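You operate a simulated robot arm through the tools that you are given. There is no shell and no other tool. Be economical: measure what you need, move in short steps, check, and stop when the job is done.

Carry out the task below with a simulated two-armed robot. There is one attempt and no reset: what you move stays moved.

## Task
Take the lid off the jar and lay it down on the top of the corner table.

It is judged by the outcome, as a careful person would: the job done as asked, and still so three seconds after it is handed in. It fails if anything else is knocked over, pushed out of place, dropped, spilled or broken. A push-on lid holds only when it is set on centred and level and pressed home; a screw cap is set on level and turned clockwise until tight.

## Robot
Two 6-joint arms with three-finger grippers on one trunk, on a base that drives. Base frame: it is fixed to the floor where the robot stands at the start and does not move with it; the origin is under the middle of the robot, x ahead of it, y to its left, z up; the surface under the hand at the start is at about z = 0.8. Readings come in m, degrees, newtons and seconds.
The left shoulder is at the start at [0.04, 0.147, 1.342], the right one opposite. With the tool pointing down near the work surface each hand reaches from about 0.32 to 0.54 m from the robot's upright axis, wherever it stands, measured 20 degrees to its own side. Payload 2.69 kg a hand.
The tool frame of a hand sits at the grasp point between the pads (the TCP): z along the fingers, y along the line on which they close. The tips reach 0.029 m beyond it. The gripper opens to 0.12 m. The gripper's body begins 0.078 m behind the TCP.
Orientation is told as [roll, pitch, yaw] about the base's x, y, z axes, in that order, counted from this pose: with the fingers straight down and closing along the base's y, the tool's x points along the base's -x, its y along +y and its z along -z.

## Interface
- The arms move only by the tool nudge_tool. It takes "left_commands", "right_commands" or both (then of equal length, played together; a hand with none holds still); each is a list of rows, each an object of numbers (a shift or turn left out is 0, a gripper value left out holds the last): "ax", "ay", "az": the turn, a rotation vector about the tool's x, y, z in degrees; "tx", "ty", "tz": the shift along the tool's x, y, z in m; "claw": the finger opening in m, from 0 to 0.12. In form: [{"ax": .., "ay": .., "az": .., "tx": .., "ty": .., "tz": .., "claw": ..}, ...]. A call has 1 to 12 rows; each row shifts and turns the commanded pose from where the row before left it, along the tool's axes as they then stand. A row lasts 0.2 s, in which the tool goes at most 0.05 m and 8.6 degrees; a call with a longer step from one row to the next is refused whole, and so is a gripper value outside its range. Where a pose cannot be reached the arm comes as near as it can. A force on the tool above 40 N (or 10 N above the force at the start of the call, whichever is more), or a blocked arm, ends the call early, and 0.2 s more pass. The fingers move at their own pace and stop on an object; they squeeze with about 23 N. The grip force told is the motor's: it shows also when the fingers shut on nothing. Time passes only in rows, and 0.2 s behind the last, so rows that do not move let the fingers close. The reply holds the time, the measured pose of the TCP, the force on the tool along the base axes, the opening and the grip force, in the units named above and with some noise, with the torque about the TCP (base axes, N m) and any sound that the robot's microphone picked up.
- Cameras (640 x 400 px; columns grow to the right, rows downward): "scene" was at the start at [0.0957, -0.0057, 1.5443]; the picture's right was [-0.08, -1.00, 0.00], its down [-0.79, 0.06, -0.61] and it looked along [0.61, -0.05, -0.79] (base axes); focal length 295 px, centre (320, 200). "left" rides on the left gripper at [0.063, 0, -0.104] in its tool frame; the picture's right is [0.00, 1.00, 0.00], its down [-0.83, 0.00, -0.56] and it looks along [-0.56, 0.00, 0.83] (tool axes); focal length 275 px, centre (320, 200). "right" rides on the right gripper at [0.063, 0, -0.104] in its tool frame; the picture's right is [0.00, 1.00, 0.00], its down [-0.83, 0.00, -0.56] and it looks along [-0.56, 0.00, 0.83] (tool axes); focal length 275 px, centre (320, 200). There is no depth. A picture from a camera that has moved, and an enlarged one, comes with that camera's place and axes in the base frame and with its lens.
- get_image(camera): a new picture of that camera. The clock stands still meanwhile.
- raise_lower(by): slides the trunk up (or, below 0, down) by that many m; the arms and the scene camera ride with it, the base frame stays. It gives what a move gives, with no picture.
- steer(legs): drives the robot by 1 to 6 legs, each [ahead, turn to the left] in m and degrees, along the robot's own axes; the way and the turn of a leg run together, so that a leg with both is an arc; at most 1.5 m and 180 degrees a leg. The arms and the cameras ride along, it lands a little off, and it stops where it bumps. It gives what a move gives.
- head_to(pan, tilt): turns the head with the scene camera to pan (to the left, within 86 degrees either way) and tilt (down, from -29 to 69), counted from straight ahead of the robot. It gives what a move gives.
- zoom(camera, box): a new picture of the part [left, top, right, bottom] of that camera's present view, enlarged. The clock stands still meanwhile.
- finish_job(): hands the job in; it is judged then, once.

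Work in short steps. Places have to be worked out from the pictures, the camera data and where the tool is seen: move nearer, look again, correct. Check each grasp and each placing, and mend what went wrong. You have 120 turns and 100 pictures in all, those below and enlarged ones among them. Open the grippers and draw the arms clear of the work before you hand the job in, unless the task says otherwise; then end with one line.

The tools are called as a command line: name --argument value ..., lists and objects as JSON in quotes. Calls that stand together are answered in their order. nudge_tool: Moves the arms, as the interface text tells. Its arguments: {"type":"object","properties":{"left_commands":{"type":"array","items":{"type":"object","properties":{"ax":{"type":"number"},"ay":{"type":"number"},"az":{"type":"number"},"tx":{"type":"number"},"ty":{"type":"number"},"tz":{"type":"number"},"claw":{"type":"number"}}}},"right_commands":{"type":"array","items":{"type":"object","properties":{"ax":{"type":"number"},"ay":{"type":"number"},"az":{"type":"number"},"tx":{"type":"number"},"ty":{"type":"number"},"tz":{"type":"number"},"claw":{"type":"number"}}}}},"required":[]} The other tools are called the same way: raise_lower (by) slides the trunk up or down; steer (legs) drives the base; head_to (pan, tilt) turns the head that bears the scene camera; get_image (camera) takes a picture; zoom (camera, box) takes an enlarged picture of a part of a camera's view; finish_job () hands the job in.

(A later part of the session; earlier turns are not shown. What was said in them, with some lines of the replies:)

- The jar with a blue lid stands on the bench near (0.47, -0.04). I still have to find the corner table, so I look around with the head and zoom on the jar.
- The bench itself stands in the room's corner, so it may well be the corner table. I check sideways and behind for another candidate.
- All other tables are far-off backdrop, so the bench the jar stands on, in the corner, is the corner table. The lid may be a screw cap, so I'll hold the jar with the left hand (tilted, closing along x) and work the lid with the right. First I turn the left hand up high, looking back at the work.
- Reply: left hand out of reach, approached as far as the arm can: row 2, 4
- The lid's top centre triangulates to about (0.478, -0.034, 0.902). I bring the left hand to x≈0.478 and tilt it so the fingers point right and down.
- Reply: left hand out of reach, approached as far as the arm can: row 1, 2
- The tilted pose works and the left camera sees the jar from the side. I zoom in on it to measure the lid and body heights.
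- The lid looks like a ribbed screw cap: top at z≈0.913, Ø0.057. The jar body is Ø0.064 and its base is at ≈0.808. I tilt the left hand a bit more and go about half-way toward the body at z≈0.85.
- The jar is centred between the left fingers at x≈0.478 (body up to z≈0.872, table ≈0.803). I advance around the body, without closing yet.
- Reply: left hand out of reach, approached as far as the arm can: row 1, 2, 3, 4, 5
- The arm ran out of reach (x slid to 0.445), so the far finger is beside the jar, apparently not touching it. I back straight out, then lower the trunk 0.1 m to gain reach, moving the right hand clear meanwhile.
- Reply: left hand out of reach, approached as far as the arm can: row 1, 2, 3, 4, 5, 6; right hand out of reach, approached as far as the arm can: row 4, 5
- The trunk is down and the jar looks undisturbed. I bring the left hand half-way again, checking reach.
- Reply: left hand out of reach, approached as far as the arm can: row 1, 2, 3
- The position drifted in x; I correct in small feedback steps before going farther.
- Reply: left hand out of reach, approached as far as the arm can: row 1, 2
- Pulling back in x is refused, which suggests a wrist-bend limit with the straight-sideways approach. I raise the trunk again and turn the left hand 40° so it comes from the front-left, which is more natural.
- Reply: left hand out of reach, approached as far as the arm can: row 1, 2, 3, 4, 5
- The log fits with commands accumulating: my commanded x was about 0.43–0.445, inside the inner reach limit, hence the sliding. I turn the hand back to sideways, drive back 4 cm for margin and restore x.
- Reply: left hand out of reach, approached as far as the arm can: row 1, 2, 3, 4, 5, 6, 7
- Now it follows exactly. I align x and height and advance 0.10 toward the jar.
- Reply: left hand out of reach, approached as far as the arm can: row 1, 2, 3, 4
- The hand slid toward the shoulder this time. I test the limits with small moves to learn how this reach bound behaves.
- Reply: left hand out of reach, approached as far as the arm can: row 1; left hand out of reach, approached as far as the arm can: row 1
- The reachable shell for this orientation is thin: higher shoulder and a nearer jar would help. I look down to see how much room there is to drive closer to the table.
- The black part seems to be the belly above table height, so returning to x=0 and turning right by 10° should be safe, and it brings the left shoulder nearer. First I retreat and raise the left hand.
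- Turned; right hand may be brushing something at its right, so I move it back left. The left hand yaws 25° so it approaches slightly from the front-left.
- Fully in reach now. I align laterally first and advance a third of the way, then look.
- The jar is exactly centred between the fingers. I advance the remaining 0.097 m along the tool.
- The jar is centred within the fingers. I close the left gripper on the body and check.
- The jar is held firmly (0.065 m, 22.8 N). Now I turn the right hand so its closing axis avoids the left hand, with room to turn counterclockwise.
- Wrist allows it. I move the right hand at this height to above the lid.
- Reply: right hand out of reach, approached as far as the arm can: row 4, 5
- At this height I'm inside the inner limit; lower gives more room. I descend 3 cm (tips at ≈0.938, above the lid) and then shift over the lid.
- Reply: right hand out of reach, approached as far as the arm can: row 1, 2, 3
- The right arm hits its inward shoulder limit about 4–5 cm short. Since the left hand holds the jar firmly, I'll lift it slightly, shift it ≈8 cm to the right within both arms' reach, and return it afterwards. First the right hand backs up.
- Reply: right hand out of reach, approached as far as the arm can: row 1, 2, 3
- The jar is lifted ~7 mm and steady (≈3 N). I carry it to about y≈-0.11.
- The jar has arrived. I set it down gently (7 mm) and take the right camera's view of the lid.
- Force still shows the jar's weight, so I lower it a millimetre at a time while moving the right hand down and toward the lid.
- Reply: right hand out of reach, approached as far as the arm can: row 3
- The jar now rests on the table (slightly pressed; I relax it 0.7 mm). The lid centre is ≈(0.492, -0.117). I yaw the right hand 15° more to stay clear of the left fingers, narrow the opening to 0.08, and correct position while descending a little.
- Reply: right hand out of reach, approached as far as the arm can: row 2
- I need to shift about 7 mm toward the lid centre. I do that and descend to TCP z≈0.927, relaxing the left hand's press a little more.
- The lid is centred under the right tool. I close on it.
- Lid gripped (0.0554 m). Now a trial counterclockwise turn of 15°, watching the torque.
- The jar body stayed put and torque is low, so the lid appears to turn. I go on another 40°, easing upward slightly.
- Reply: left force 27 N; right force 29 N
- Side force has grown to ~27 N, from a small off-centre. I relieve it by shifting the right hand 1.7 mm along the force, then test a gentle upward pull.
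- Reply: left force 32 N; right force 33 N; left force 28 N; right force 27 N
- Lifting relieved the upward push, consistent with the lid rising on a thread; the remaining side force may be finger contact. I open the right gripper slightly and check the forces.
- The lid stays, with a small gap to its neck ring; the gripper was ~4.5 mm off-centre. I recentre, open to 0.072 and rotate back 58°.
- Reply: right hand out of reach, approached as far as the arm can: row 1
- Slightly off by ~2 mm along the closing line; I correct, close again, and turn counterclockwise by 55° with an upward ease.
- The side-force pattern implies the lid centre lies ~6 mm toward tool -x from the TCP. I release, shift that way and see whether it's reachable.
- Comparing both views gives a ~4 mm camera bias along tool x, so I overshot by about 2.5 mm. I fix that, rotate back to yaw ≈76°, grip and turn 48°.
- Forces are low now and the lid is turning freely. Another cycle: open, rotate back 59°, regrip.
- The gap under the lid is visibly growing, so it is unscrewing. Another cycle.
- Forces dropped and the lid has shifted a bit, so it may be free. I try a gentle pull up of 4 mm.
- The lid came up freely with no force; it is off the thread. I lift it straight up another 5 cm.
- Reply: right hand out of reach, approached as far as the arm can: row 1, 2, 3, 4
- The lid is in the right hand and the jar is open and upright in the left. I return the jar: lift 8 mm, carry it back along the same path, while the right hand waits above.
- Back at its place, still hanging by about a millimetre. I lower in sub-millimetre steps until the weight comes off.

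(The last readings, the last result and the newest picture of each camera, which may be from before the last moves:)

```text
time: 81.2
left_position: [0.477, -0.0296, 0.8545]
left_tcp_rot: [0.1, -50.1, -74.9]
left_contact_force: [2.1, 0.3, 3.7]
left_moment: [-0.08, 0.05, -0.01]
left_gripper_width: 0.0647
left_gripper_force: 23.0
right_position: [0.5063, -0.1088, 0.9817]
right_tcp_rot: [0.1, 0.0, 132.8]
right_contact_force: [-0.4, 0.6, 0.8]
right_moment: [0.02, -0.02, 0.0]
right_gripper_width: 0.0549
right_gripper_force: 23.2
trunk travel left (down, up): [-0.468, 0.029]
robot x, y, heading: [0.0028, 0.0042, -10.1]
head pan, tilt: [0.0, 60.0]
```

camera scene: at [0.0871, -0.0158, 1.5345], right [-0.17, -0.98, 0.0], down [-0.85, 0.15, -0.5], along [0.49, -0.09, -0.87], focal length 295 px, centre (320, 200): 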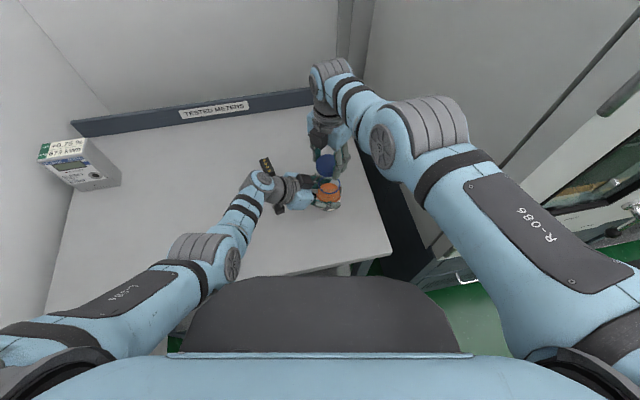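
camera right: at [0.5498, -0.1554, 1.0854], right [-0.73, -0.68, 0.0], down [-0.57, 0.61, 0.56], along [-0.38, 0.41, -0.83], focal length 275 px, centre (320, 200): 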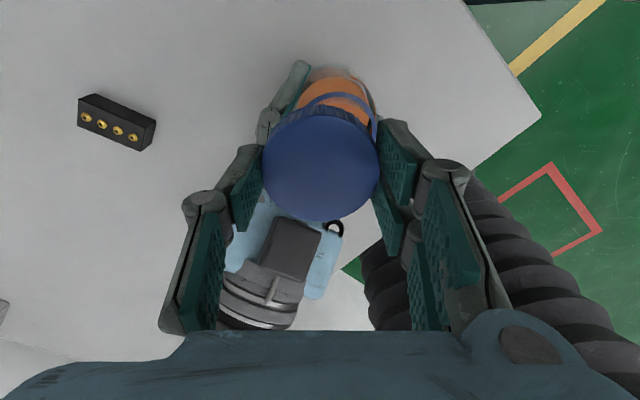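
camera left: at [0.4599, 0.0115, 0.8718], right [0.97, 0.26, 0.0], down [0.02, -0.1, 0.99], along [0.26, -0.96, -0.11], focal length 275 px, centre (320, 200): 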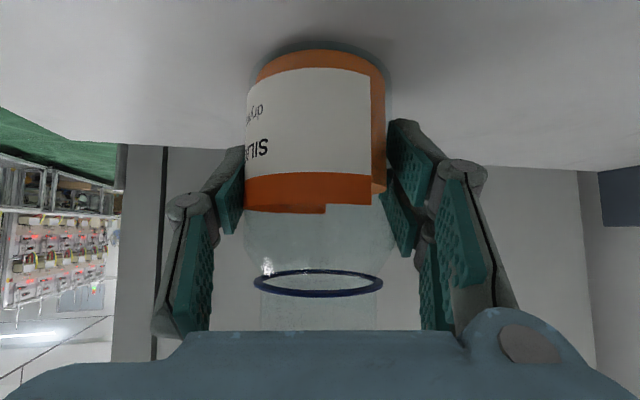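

The jar stands on the table at its original place. I open the left gripper, then back straight out along the tool axis.

nudge_tool --left_commands '[{"claw": 0.072}, {"claw": 0.09}, {"claw": 0.115}, {}]'

get_image --camera "left"

```text
time: 82.2
left_position: [0.4749, -0.0305, 0.8533]
left_tcp_rot: [-0.1, -50.0, -74.9]
left_contact_force: [0.9, -1.0, -0.1]
left_moment: [-0.03, 0.02, -0.01]
left_gripper_width: 0.1148
left_gripper_force: 0.0
right_position: [0.5049, -0.1087, 0.9823]
right_tcp_rot: [0.2, -0.1, 132.8]
right_contact_force: [-0.1, 1.4, -0.1]
right_moment: [0.0, -0.01, -0.01]
right_gripper_width: 0.0549
right_gripper_force: 22.8
trunk travel left (down, up): [-0.468, 0.029]
robot x, y, heading: [0.0007, 0.0009, -9.6]
head pan, tilt: [0.0, 60.0]
```

```text
45 pictures are left
camera left: at [0.4448, 0.0863, 0.8712], right [0.97, 0.26, 0.0], down [0.02, -0.1, 0.99], along [0.26, -0.96, -0.11], focal length 275 px, centre (320, 200)
```

left: 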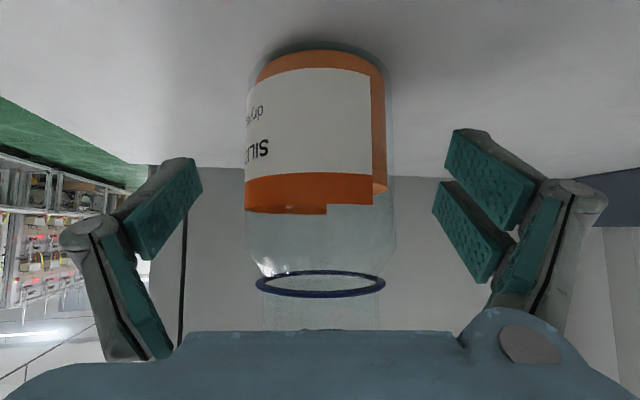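

The jar stands upright and free, in the same spot as before. I retreat the left hand.

nudge_tool --left_commands '[{"tz": -0.02}, {"tz": -0.03}, {"tz": -0.035}, {"tz": -0.035}, {"tz": -0.03}, {}]'

get_image --camera "scene"

get_image --camera "left"

```text
time: 83.6
left_position: [0.4464, 0.0834, 0.9496]
left_tcp_rot: [-0.1, -50.1, -74.9]
left_contact_force: [0.1, 0.0, 0.3]
left_moment: [0.02, 0.0, -0.02]
left_gripper_width: 0.115
left_gripper_force: 0.0
right_position: [0.505, -0.1089, 0.9813]
right_tcp_rot: [0.1, -0.1, 132.8]
right_contact_force: [0.6, 0.9, -0.6]
right_moment: [-0.03, -0.02, 0.0]
right_gripper_width: 0.0548
right_gripper_force: 22.8
trunk travel left (down, up): [-0.468, 0.029]
robot x, y, heading: [0.0021, -0.0026, -9.8]
head pan, tilt: [0.0, 60.0]
```

```text
44 pictures are left
camera scene: at [0.0867, -0.0158, 1.5345], right [-0.17, -0.98, 0.0], down [-0.85, 0.15, -0.5], along [0.49, -0.09, -0.87], focal length 295 px, centre (320, 200)
```

scene: 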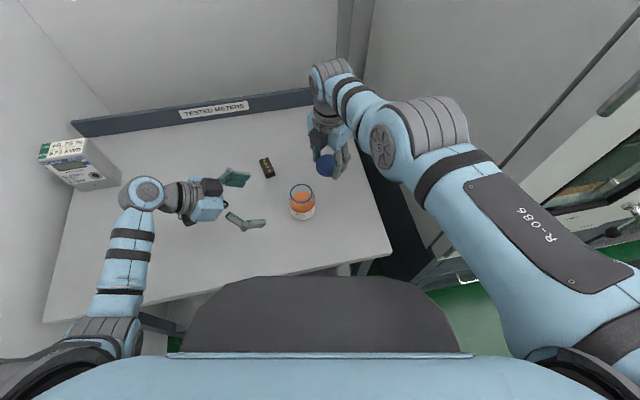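

```text
43 pictures are left
camera left: at [0.4146, 0.1986, 0.9672], right [0.97, 0.26, 0.0], down [0.02, -0.1, 0.99], along [0.26, -0.96, -0.11], focal length 275 px, centre (320, 200)
```

left: 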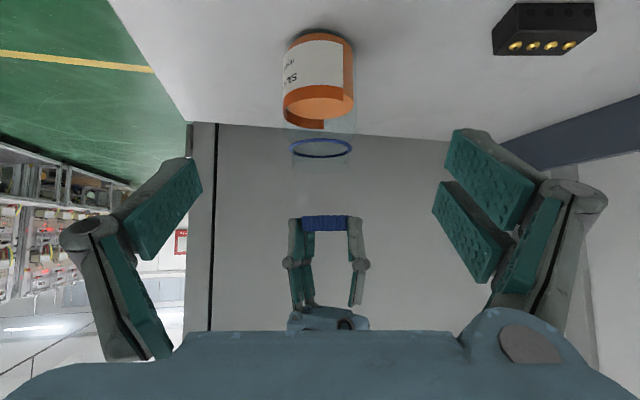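

The right hand holds the lid level. I move it to about (0.51, -0.16), clear of jar and table edge, and descend part of the way.

nudge_tool --right_commands '[{"tx": 0.02, "ty": 0.015}, {"tx": 0.02, "ty": 0.015}, {"tz": 0.03}, {"tz": 0.03}, {"tz": 0.03}, {"tz": 0.02}, {}]'

get_image --camera "right"

get_image --camera "left"

```text
time: 85.2
left_position: [0.4458, 0.083, 0.9489]
left_tcp_rot: [0.0, -50.1, -74.8]
left_contact_force: [-0.3, 0.6, -0.1]
left_moment: [0.01, 0.02, 0.0]
left_gripper_width: 0.1151
left_gripper_force: 0.1
right_position: [0.4786, -0.1702, 0.8836]
right_tcp_rot: [0.0, -0.1, 132.8]
right_contact_force: [0.4, 0.7, 0.0]
right_moment: [0.01, 0.03, 0.0]
right_gripper_width: 0.055
right_gripper_force: 23.0
right hand out of reach, approached as far as the arm can: row 3, 4, 5, 6
trunk travel left (down, up): [-0.468, 0.029]
robot x, y, heading: [0.0009, 0.0009, -9.8]
head pan, tilt: [0.0, 60.0]
```

```text
42 pictures are left
camera right: at [0.5225, -0.2164, 0.9873], right [-0.73, -0.68, 0.0], down [-0.57, 0.61, 0.56], along [-0.38, 0.41, -0.83], focal length 275 px, centre (320, 200)
```

right: 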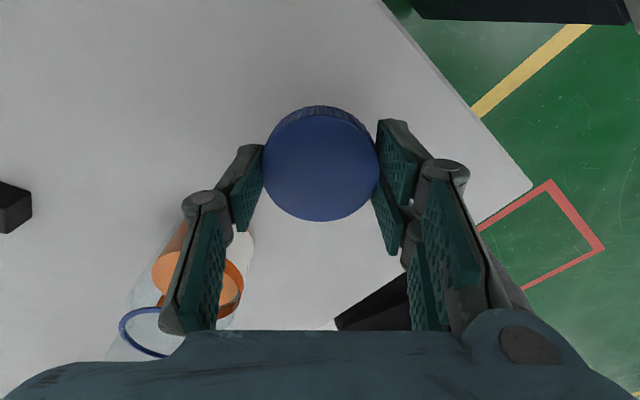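

```text
41 pictures are left
camera left: at [0.4147, 0.1987, 0.9669], right [0.97, 0.26, 0.0], down [0.02, -0.1, 0.99], along [0.26, -0.96, -0.11], focal length 275 px, centre (320, 200)
```

left: 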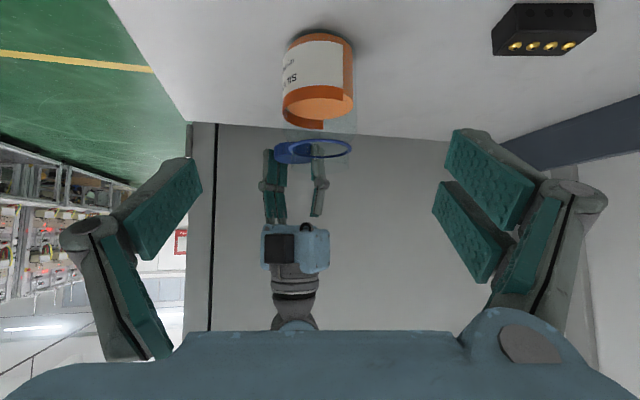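

Reach pulls it inward; I move 3 cm nearer and go down 3.5 cm more, watching the force.

nudge_tool --right_commands '[{"tx": -0.024, "ty": 0.0186}, {"tz": 0.015}, {"tz": 0.012}, {"tz": 0.008}, {}]'

```text
time: 86.4
left_position: [0.4458, 0.0831, 0.9494]
left_tcp_rot: [-0.1, -50.2, -75.0]
left_contact_force: [-0.9, -0.3, 0.2]
left_moment: [0.02, -0.01, -0.01]
left_gripper_width: 0.115
left_gripper_force: 0.0
right_position: [0.4596, -0.1663, 0.844]
right_tcp_rot: [0.0, 0.1, 132.8]
right_contact_force: [-0.7, 0.4, -0.1]
right_moment: [-0.01, 0.01, -0.02]
right_gripper_width: 0.0551
right_gripper_force: 23.2
right hand out of reach, approached as far as the arm can: row 1, 2, 3
trunk travel left (down, up): [-0.468, 0.029]
robot x, y, heading: [0.0001, 0.0005, -9.9]
head pan, tilt: [0.0, 60.0]
```

At TCP z 0.844, lid bottom ≈1 cm above the table. I go down in small steps until contact.

nudge_tool --right_commands '[{"tx": -0.006, "ty": 0.005}, {"tz": 0.003}, {"tz": 0.002}, {}]'

nudge_tool --right_commands '[{"tz": 0.0015}, {"tz": 0.0015}, {}]'

get_image --camera "left"

```text
time: 87.4
left_position: [0.4457, 0.083, 0.9493]
left_tcp_rot: [-0.1, -50.1, -74.9]
left_contact_force: [0.7, 0.2, 1.4]
left_moment: [0.0, -0.01, -0.02]
left_gripper_width: 0.1151
left_gripper_force: 0.1
right_position: [0.4521, -0.165, 0.8396]
right_tcp_rot: [0.0, 0.0, 132.8]
right_contact_force: [-0.3, -0.4, -0.5]
right_moment: [0.0, 0.0, 0.0]
right_gripper_width: 0.055
right_gripper_force: 22.8
trunk travel left (down, up): [-0.468, 0.029]
robot x, y, heading: [0.0005, -0.0003, -10.2]
head pan, tilt: [0.0, 60.0]
```

```text
time: 88.2
left_position: [0.4457, 0.0822, 0.95]
left_tcp_rot: [0.1, -50.1, -74.9]
left_contact_force: [0.0, 0.4, -1.2]
left_moment: [-0.01, -0.02, 0.01]
left_gripper_width: 0.115
left_gripper_force: 0.0
right_position: [0.4528, -0.1656, 0.8342]
right_tcp_rot: [0.0, 0.1, 132.8]
right_contact_force: [-0.1, 0.0, 0.4]
right_moment: [-0.02, -0.01, 0.0]
right_gripper_width: 0.0552
right_gripper_force: 23.5
trunk travel left (down, up): [-0.468, 0.029]
robot x, y, heading: [0.0015, -0.0025, -9.8]
head pan, tilt: [0.0, 60.0]
```

```text
40 pictures are left
camera left: at [0.4147, 0.1985, 0.9669], right [0.97, 0.26, 0.0], down [0.02, -0.1, 0.99], along [0.26, -0.96, -0.11], focal length 275 px, centre (320, 200)
```

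left: 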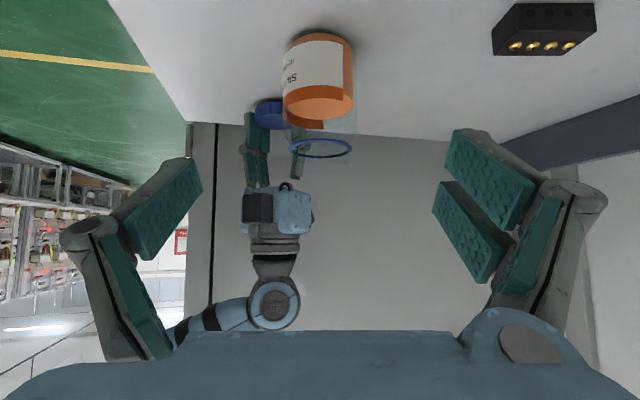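

Not in contact yet. I continue in 1 mm steps.

nudge_tool --right_commands '[{"tz": 0.001}, {"tz": 0.001}, {}]'

zoom --camera "left" --box '[220, 70, 340, 150]'

```text
time: 89.0
left_position: [0.446, 0.0839, 0.9492]
left_tcp_rot: [0.0, -50.1, -75.0]
left_contact_force: [0.5, 0.0, -0.1]
left_moment: [-0.01, 0.05, 0.02]
left_gripper_width: 0.115
left_gripper_force: 0.0
right_position: [0.4507, -0.1658, 0.8333]
right_tcp_rot: [0.0, 0.0, 132.8]
right_contact_force: [-0.3, 0.7, 0.2]
right_moment: [0.04, -0.02, 0.02]
right_gripper_width: 0.0553
right_gripper_force: 23.1
trunk travel left (down, up): [-0.468, 0.029]
robot x, y, heading: [-0.0004, -0.0023, -9.8]
head pan, tilt: [0.0, 60.0]
```

```text
5.00 times, centred on (280, 110) of left
camera zoom: at [0.4147, 0.1985, 0.9669], right [0.97, 0.26, 0.0], down [0.02, -0.1, 0.99], along [0.26, -0.96, -0.11], focal length 1376 px, centre (520, 650)
```

zoom: 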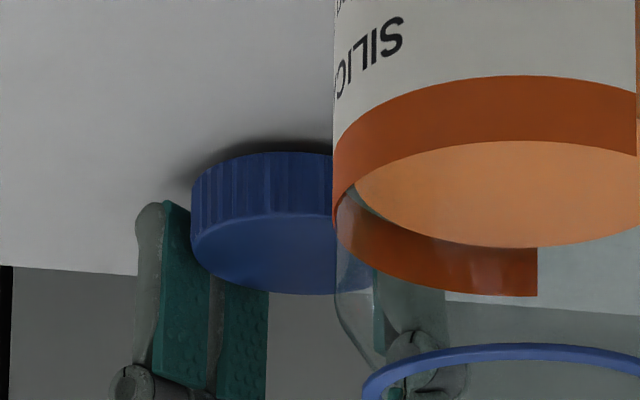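

The lid's bottom is nearly on the table (tight shadow). I keep lowering in 0.7 mm steps until a force appears.

nudge_tool --right_commands '[{"tz": 0.0007}, {"tz": 0.0007}, {}]'

nudge_tool --right_commands '[{"tz": 0.0007}, {"tz": 0.0007}, {}]'

```text
time: 89.8
left_position: [0.446, 0.0821, 0.9487]
left_tcp_rot: [0.0, -50.0, -74.9]
left_contact_force: [-0.5, -1.0, 0.4]
left_moment: [0.01, 0.05, 0.0]
left_gripper_width: 0.1151
left_gripper_force: 0.1
right_position: [0.4507, -0.1664, 0.8337]
right_tcp_rot: [0.0, 0.0, 132.8]
right_contact_force: [-0.2, -0.2, -0.5]
right_moment: [0.0, 0.02, -0.02]
right_gripper_width: 0.0549
right_gripper_force: 22.9
trunk travel left (down, up): [-0.468, 0.029]
robot x, y, heading: [-0.0018, 0.0027, -10.0]
head pan, tilt: [0.0, 60.0]
```

```text
time: 90.6
left_position: [0.4452, 0.0838, 0.9485]
left_tcp_rot: [0.0, -50.1, -74.9]
left_contact_force: [0.2, 1.1, -0.3]
left_moment: [-0.02, -0.03, 0.0]
left_gripper_width: 0.1152
left_gripper_force: 0.1
right_position: [0.4513, -0.1656, 0.8325]
right_tcp_rot: [-0.1, -0.1, 132.8]
right_contact_force: [-0.5, 0.3, -0.1]
right_moment: [-0.02, -0.02, -0.01]
right_gripper_width: 0.055
right_gripper_force: 22.3
right hand out of reach, approached as far as the arm can: row 1
trunk travel left (down, up): [-0.468, 0.029]
robot x, y, heading: [-0.0021, -0.0011, -10.0]
head pan, tilt: [0.0, 60.0]
```

The reach limit is eating the small steps. I move 2 cm closer to the robot and then lower further.

nudge_tool --right_commands '[{"tx": -0.0136, "ty": 0.0147}, {"tz": 0.001}, {"tz": 0.001}, {}]'

nudge_tool --right_commands '[{"tz": 0.001}, {}]'

nudge_tool --right_commands '[{"tz": 0.001}, {}]'

```text
time: 91.2
left_position: [0.445, 0.0824, 0.9495]
left_tcp_rot: [0.2, -50.1, -75.1]
left_contact_force: [-1.0, 0.0, 0.5]
left_moment: [0.01, -0.02, 0.03]
left_gripper_width: 0.1147
left_gripper_force: 0.0
right_position: [0.4458, -0.1642, 0.8288]
right_tcp_rot: [-0.4, 0.5, 132.8]
right_contact_force: [-1.5, -0.6, 9.4]
right_moment: [-0.08, 0.4, 0.08]
right_gripper_width: 0.0553
right_gripper_force: 23.5
right hand out of reach, approached as far as the arm can: row 1
trunk travel left (down, up): [-0.468, 0.029]
robot x, y, heading: [0.0024, -0.0035, -9.9]
head pan, tilt: [0.0, 60.0]
stopped in row 3 (right hand): the force on the tool passed its limit at 44 N (the readings are from after the stop); the commanded pose is now the measured one
```

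```text
time: 91.8
left_position: [0.4435, 0.0837, 0.9508]
left_tcp_rot: [0.2, -50.3, -75.1]
left_contact_force: [0.7, 0.5, -0.3]
left_moment: [0.01, -0.02, -0.02]
left_gripper_width: 0.115
left_gripper_force: 0.2
right_position: [0.4453, -0.1661, 0.8285]
right_tcp_rot: [-0.5, 0.8, 132.9]
right_contact_force: [-0.5, -1.4, 24.3]
right_moment: [-0.16, 0.85, 0.06]
right_gripper_width: 0.0553
right_gripper_force: 23.2
trunk travel left (down, up): [-0.468, 0.029]
robot x, y, heading: [0.0029, 0.0033, -9.9]
head pan, tilt: [0.0, 60.0]
```

```text
time: 92.5
left_position: [0.4444, 0.0843, 0.9507]
left_tcp_rot: [0.3, -50.3, -75.2]
left_contact_force: [0.0, -0.1, 0.4]
left_moment: [0.02, -0.01, 0.03]
left_gripper_width: 0.1149
left_gripper_force: 0.1
right_position: [0.4459, -0.1649, 0.8276]
right_tcp_rot: [-0.4, 0.6, 132.7]
right_contact_force: [-7.1, -0.4, 20.4]
right_moment: [-0.17, 0.96, -0.02]
right_gripper_width: 0.055
right_gripper_force: 23.1
trunk travel left (down, up): [-0.468, 0.029]
robot x, y, heading: [-0.0019, -0.0001, -9.9]
head pan, tilt: [0.0, 60.0]
stopped in row 2 (right hand): the force on the tool passed its limit at 42 N (the readings are from after the stop); the commanded pose is now the measured one
```

The lid is firmly on the table (≈20 N). I ease up about a millimetre to reduce the press before releasing.

nudge_tool --right_commands '[{"tz": -0.0008}, {}]'

```text
time: 93.0
left_position: [0.4433, 0.0846, 0.9507]
left_tcp_rot: [0.3, -50.2, -75.1]
left_contact_force: [-0.4, -0.3, 0.4]
left_moment: [-0.03, 0.01, 0.02]
left_gripper_width: 0.1151
left_gripper_force: 0.1
right_position: [0.4461, -0.1649, 0.8284]
right_tcp_rot: [-0.4, 0.7, 132.9]
right_contact_force: [-8.5, 1.2, 12.9]
right_moment: [-0.05, 0.73, -0.1]
right_gripper_width: 0.0551
right_gripper_force: 23.3
trunk travel left (down, up): [-0.468, 0.029]
robot x, y, heading: [0.002, -0.0034, -10.0]
head pan, tilt: [0.0, 60.0]
```

nudge_tool --right_commands '[{"tz": -0.0008}, {}]'

zoom --camera "left" --box '[210, 60, 330, 140]'

```text
time: 93.7
left_position: [0.4453, 0.0852, 0.9491]
left_tcp_rot: [0.2, -50.1, -75.0]
left_contact_force: [0.1, 0.0, 0.4]
left_moment: [0.03, 0.0, -0.05]
left_gripper_width: 0.1149
left_gripper_force: 0.0
right_position: [0.4474, -0.1644, 0.8288]
right_tcp_rot: [-0.5, 0.7, 132.9]
right_contact_force: [-1.6, 1.5, 5.1]
right_moment: [0.0, 0.25, -0.03]
right_gripper_width: 0.0551
right_gripper_force: 23.1
trunk travel left (down, up): [-0.468, 0.029]
robot x, y, heading: [-0.0013, -0.0012, -10.2]
head pan, tilt: [0.0, 60.0]
```

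```text
5.00 times, centred on (270, 100) of left
camera zoom: at [0.4141, 0.1987, 0.9673], right [0.97, 0.26, 0.0], down [0.02, -0.1, 0.99], along [0.26, -0.96, -0.11], focal length 1376 px, centre (570, 700)
```

zoom: 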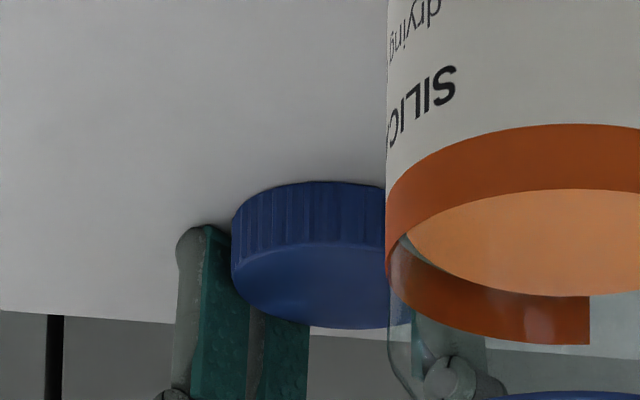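

Pressed only lightly now (5 N), with the lid flat on the table. I open the right gripper gently.

nudge_tool --right_commands '[{"claw": 0.062}, {"claw": 0.075}, {}]'

get_image --camera "right"

```text
time: 94.5
left_position: [0.4459, 0.083, 0.9495]
left_tcp_rot: [0.0, -50.1, -74.9]
left_contact_force: [0.1, 0.0, 0.0]
left_moment: [-0.01, -0.01, 0.01]
left_gripper_width: 0.115
left_gripper_force: 0.1
right_position: [0.4473, -0.1663, 0.827]
right_tcp_rot: [-0.5, 0.6, 132.8]
right_contact_force: [-0.3, -0.1, -0.1]
right_moment: [0.0, 0.0, -0.01]
right_gripper_width: 0.0749
right_gripper_force: 0.1
trunk travel left (down, up): [-0.468, 0.029]
robot x, y, heading: [0.0002, 0.0019, -10.2]
head pan, tilt: [0.0, 60.0]
```

```text
37 pictures are left
camera right: at [0.4904, -0.2114, 0.932], right [-0.73, -0.68, -0.01], down [-0.58, 0.61, 0.55], along [-0.37, 0.4, -0.84], focal length 275 px, centre (320, 200)
```

right: 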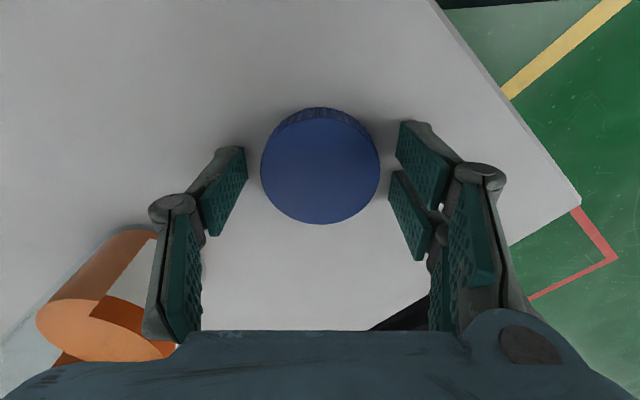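

The lid lies flat and free. I raise the right hand straight up, away from the jar.

nudge_tool --right_commands '[{"tz": -0.015}, {"tz": -0.025}, {"tz": -0.025, "tx": 0.015, "ty": 0.01}, {"tz": -0.025, "tx": 0.02, "ty": 0.015}, {"tz": -0.03, "tx": 0.02, "ty": 0.015}, {"tz": -0.03}, {}]' --left_commands '[{"tz": -0.02}, {"tz": -0.03}, {"tz": -0.03}, {}, {}, {}, {}]'

get_image --camera "scene"

get_image --camera "left"

```text
time: 96.0
left_position: [0.4301, 0.143, 1.001]
left_tcp_rot: [0.0, -50.1, -75.0]
left_contact_force: [-0.4, -0.3, 0.2]
left_moment: [-0.02, -0.01, 0.02]
left_gripper_width: 0.1149
left_gripper_force: 0.0
right_position: [0.5108, -0.2305, 0.9506]
right_tcp_rot: [-0.4, 0.6, 132.8]
right_contact_force: [-0.2, 0.4, 0.5]
right_moment: [0.01, -0.01, -0.01]
right_gripper_width: 0.0748
right_gripper_force: 0.0
right hand out of reach, approached as far as the arm can: row 1, 2, 3, 4, 5, 6
trunk travel left (down, up): [-0.468, 0.029]
robot x, y, heading: [0.001, 0.0041, -10.0]
head pan, tilt: [0.0, 60.0]
```

```text
36 pictures are left
camera scene: at [0.0868, -0.0153, 1.5345], right [-0.17, -0.98, 0.0], down [-0.85, 0.15, -0.5], along [0.49, -0.09, -0.87], focal length 295 px, centre (320, 200)
```

scene: 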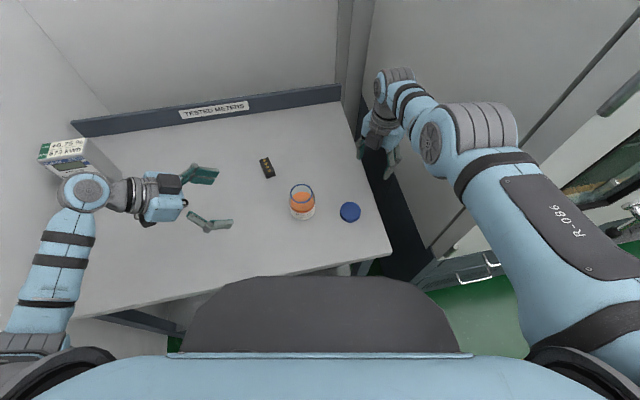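

```text
35 pictures are left
camera left: at [0.3991, 0.2578, 1.0184], right [0.97, 0.26, 0.0], down [0.02, -0.1, 0.99], along [0.26, -0.96, -0.11], focal length 275 px, centre (320, 200)
```

left: 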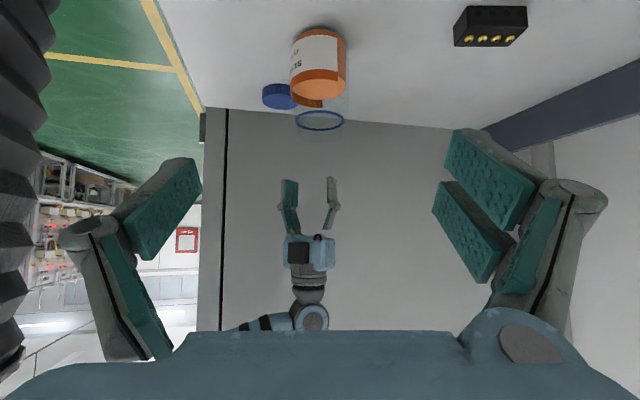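

The lid lies flat on the corner table, the jar stands upright at its original spot, and both arms are clear with grippers open. I hand in.

finish_job

```text
The job is handed in.
```

The lid is unscrewed and lies flat on the corner table, beside the open jar, which stands upright back in its original place.
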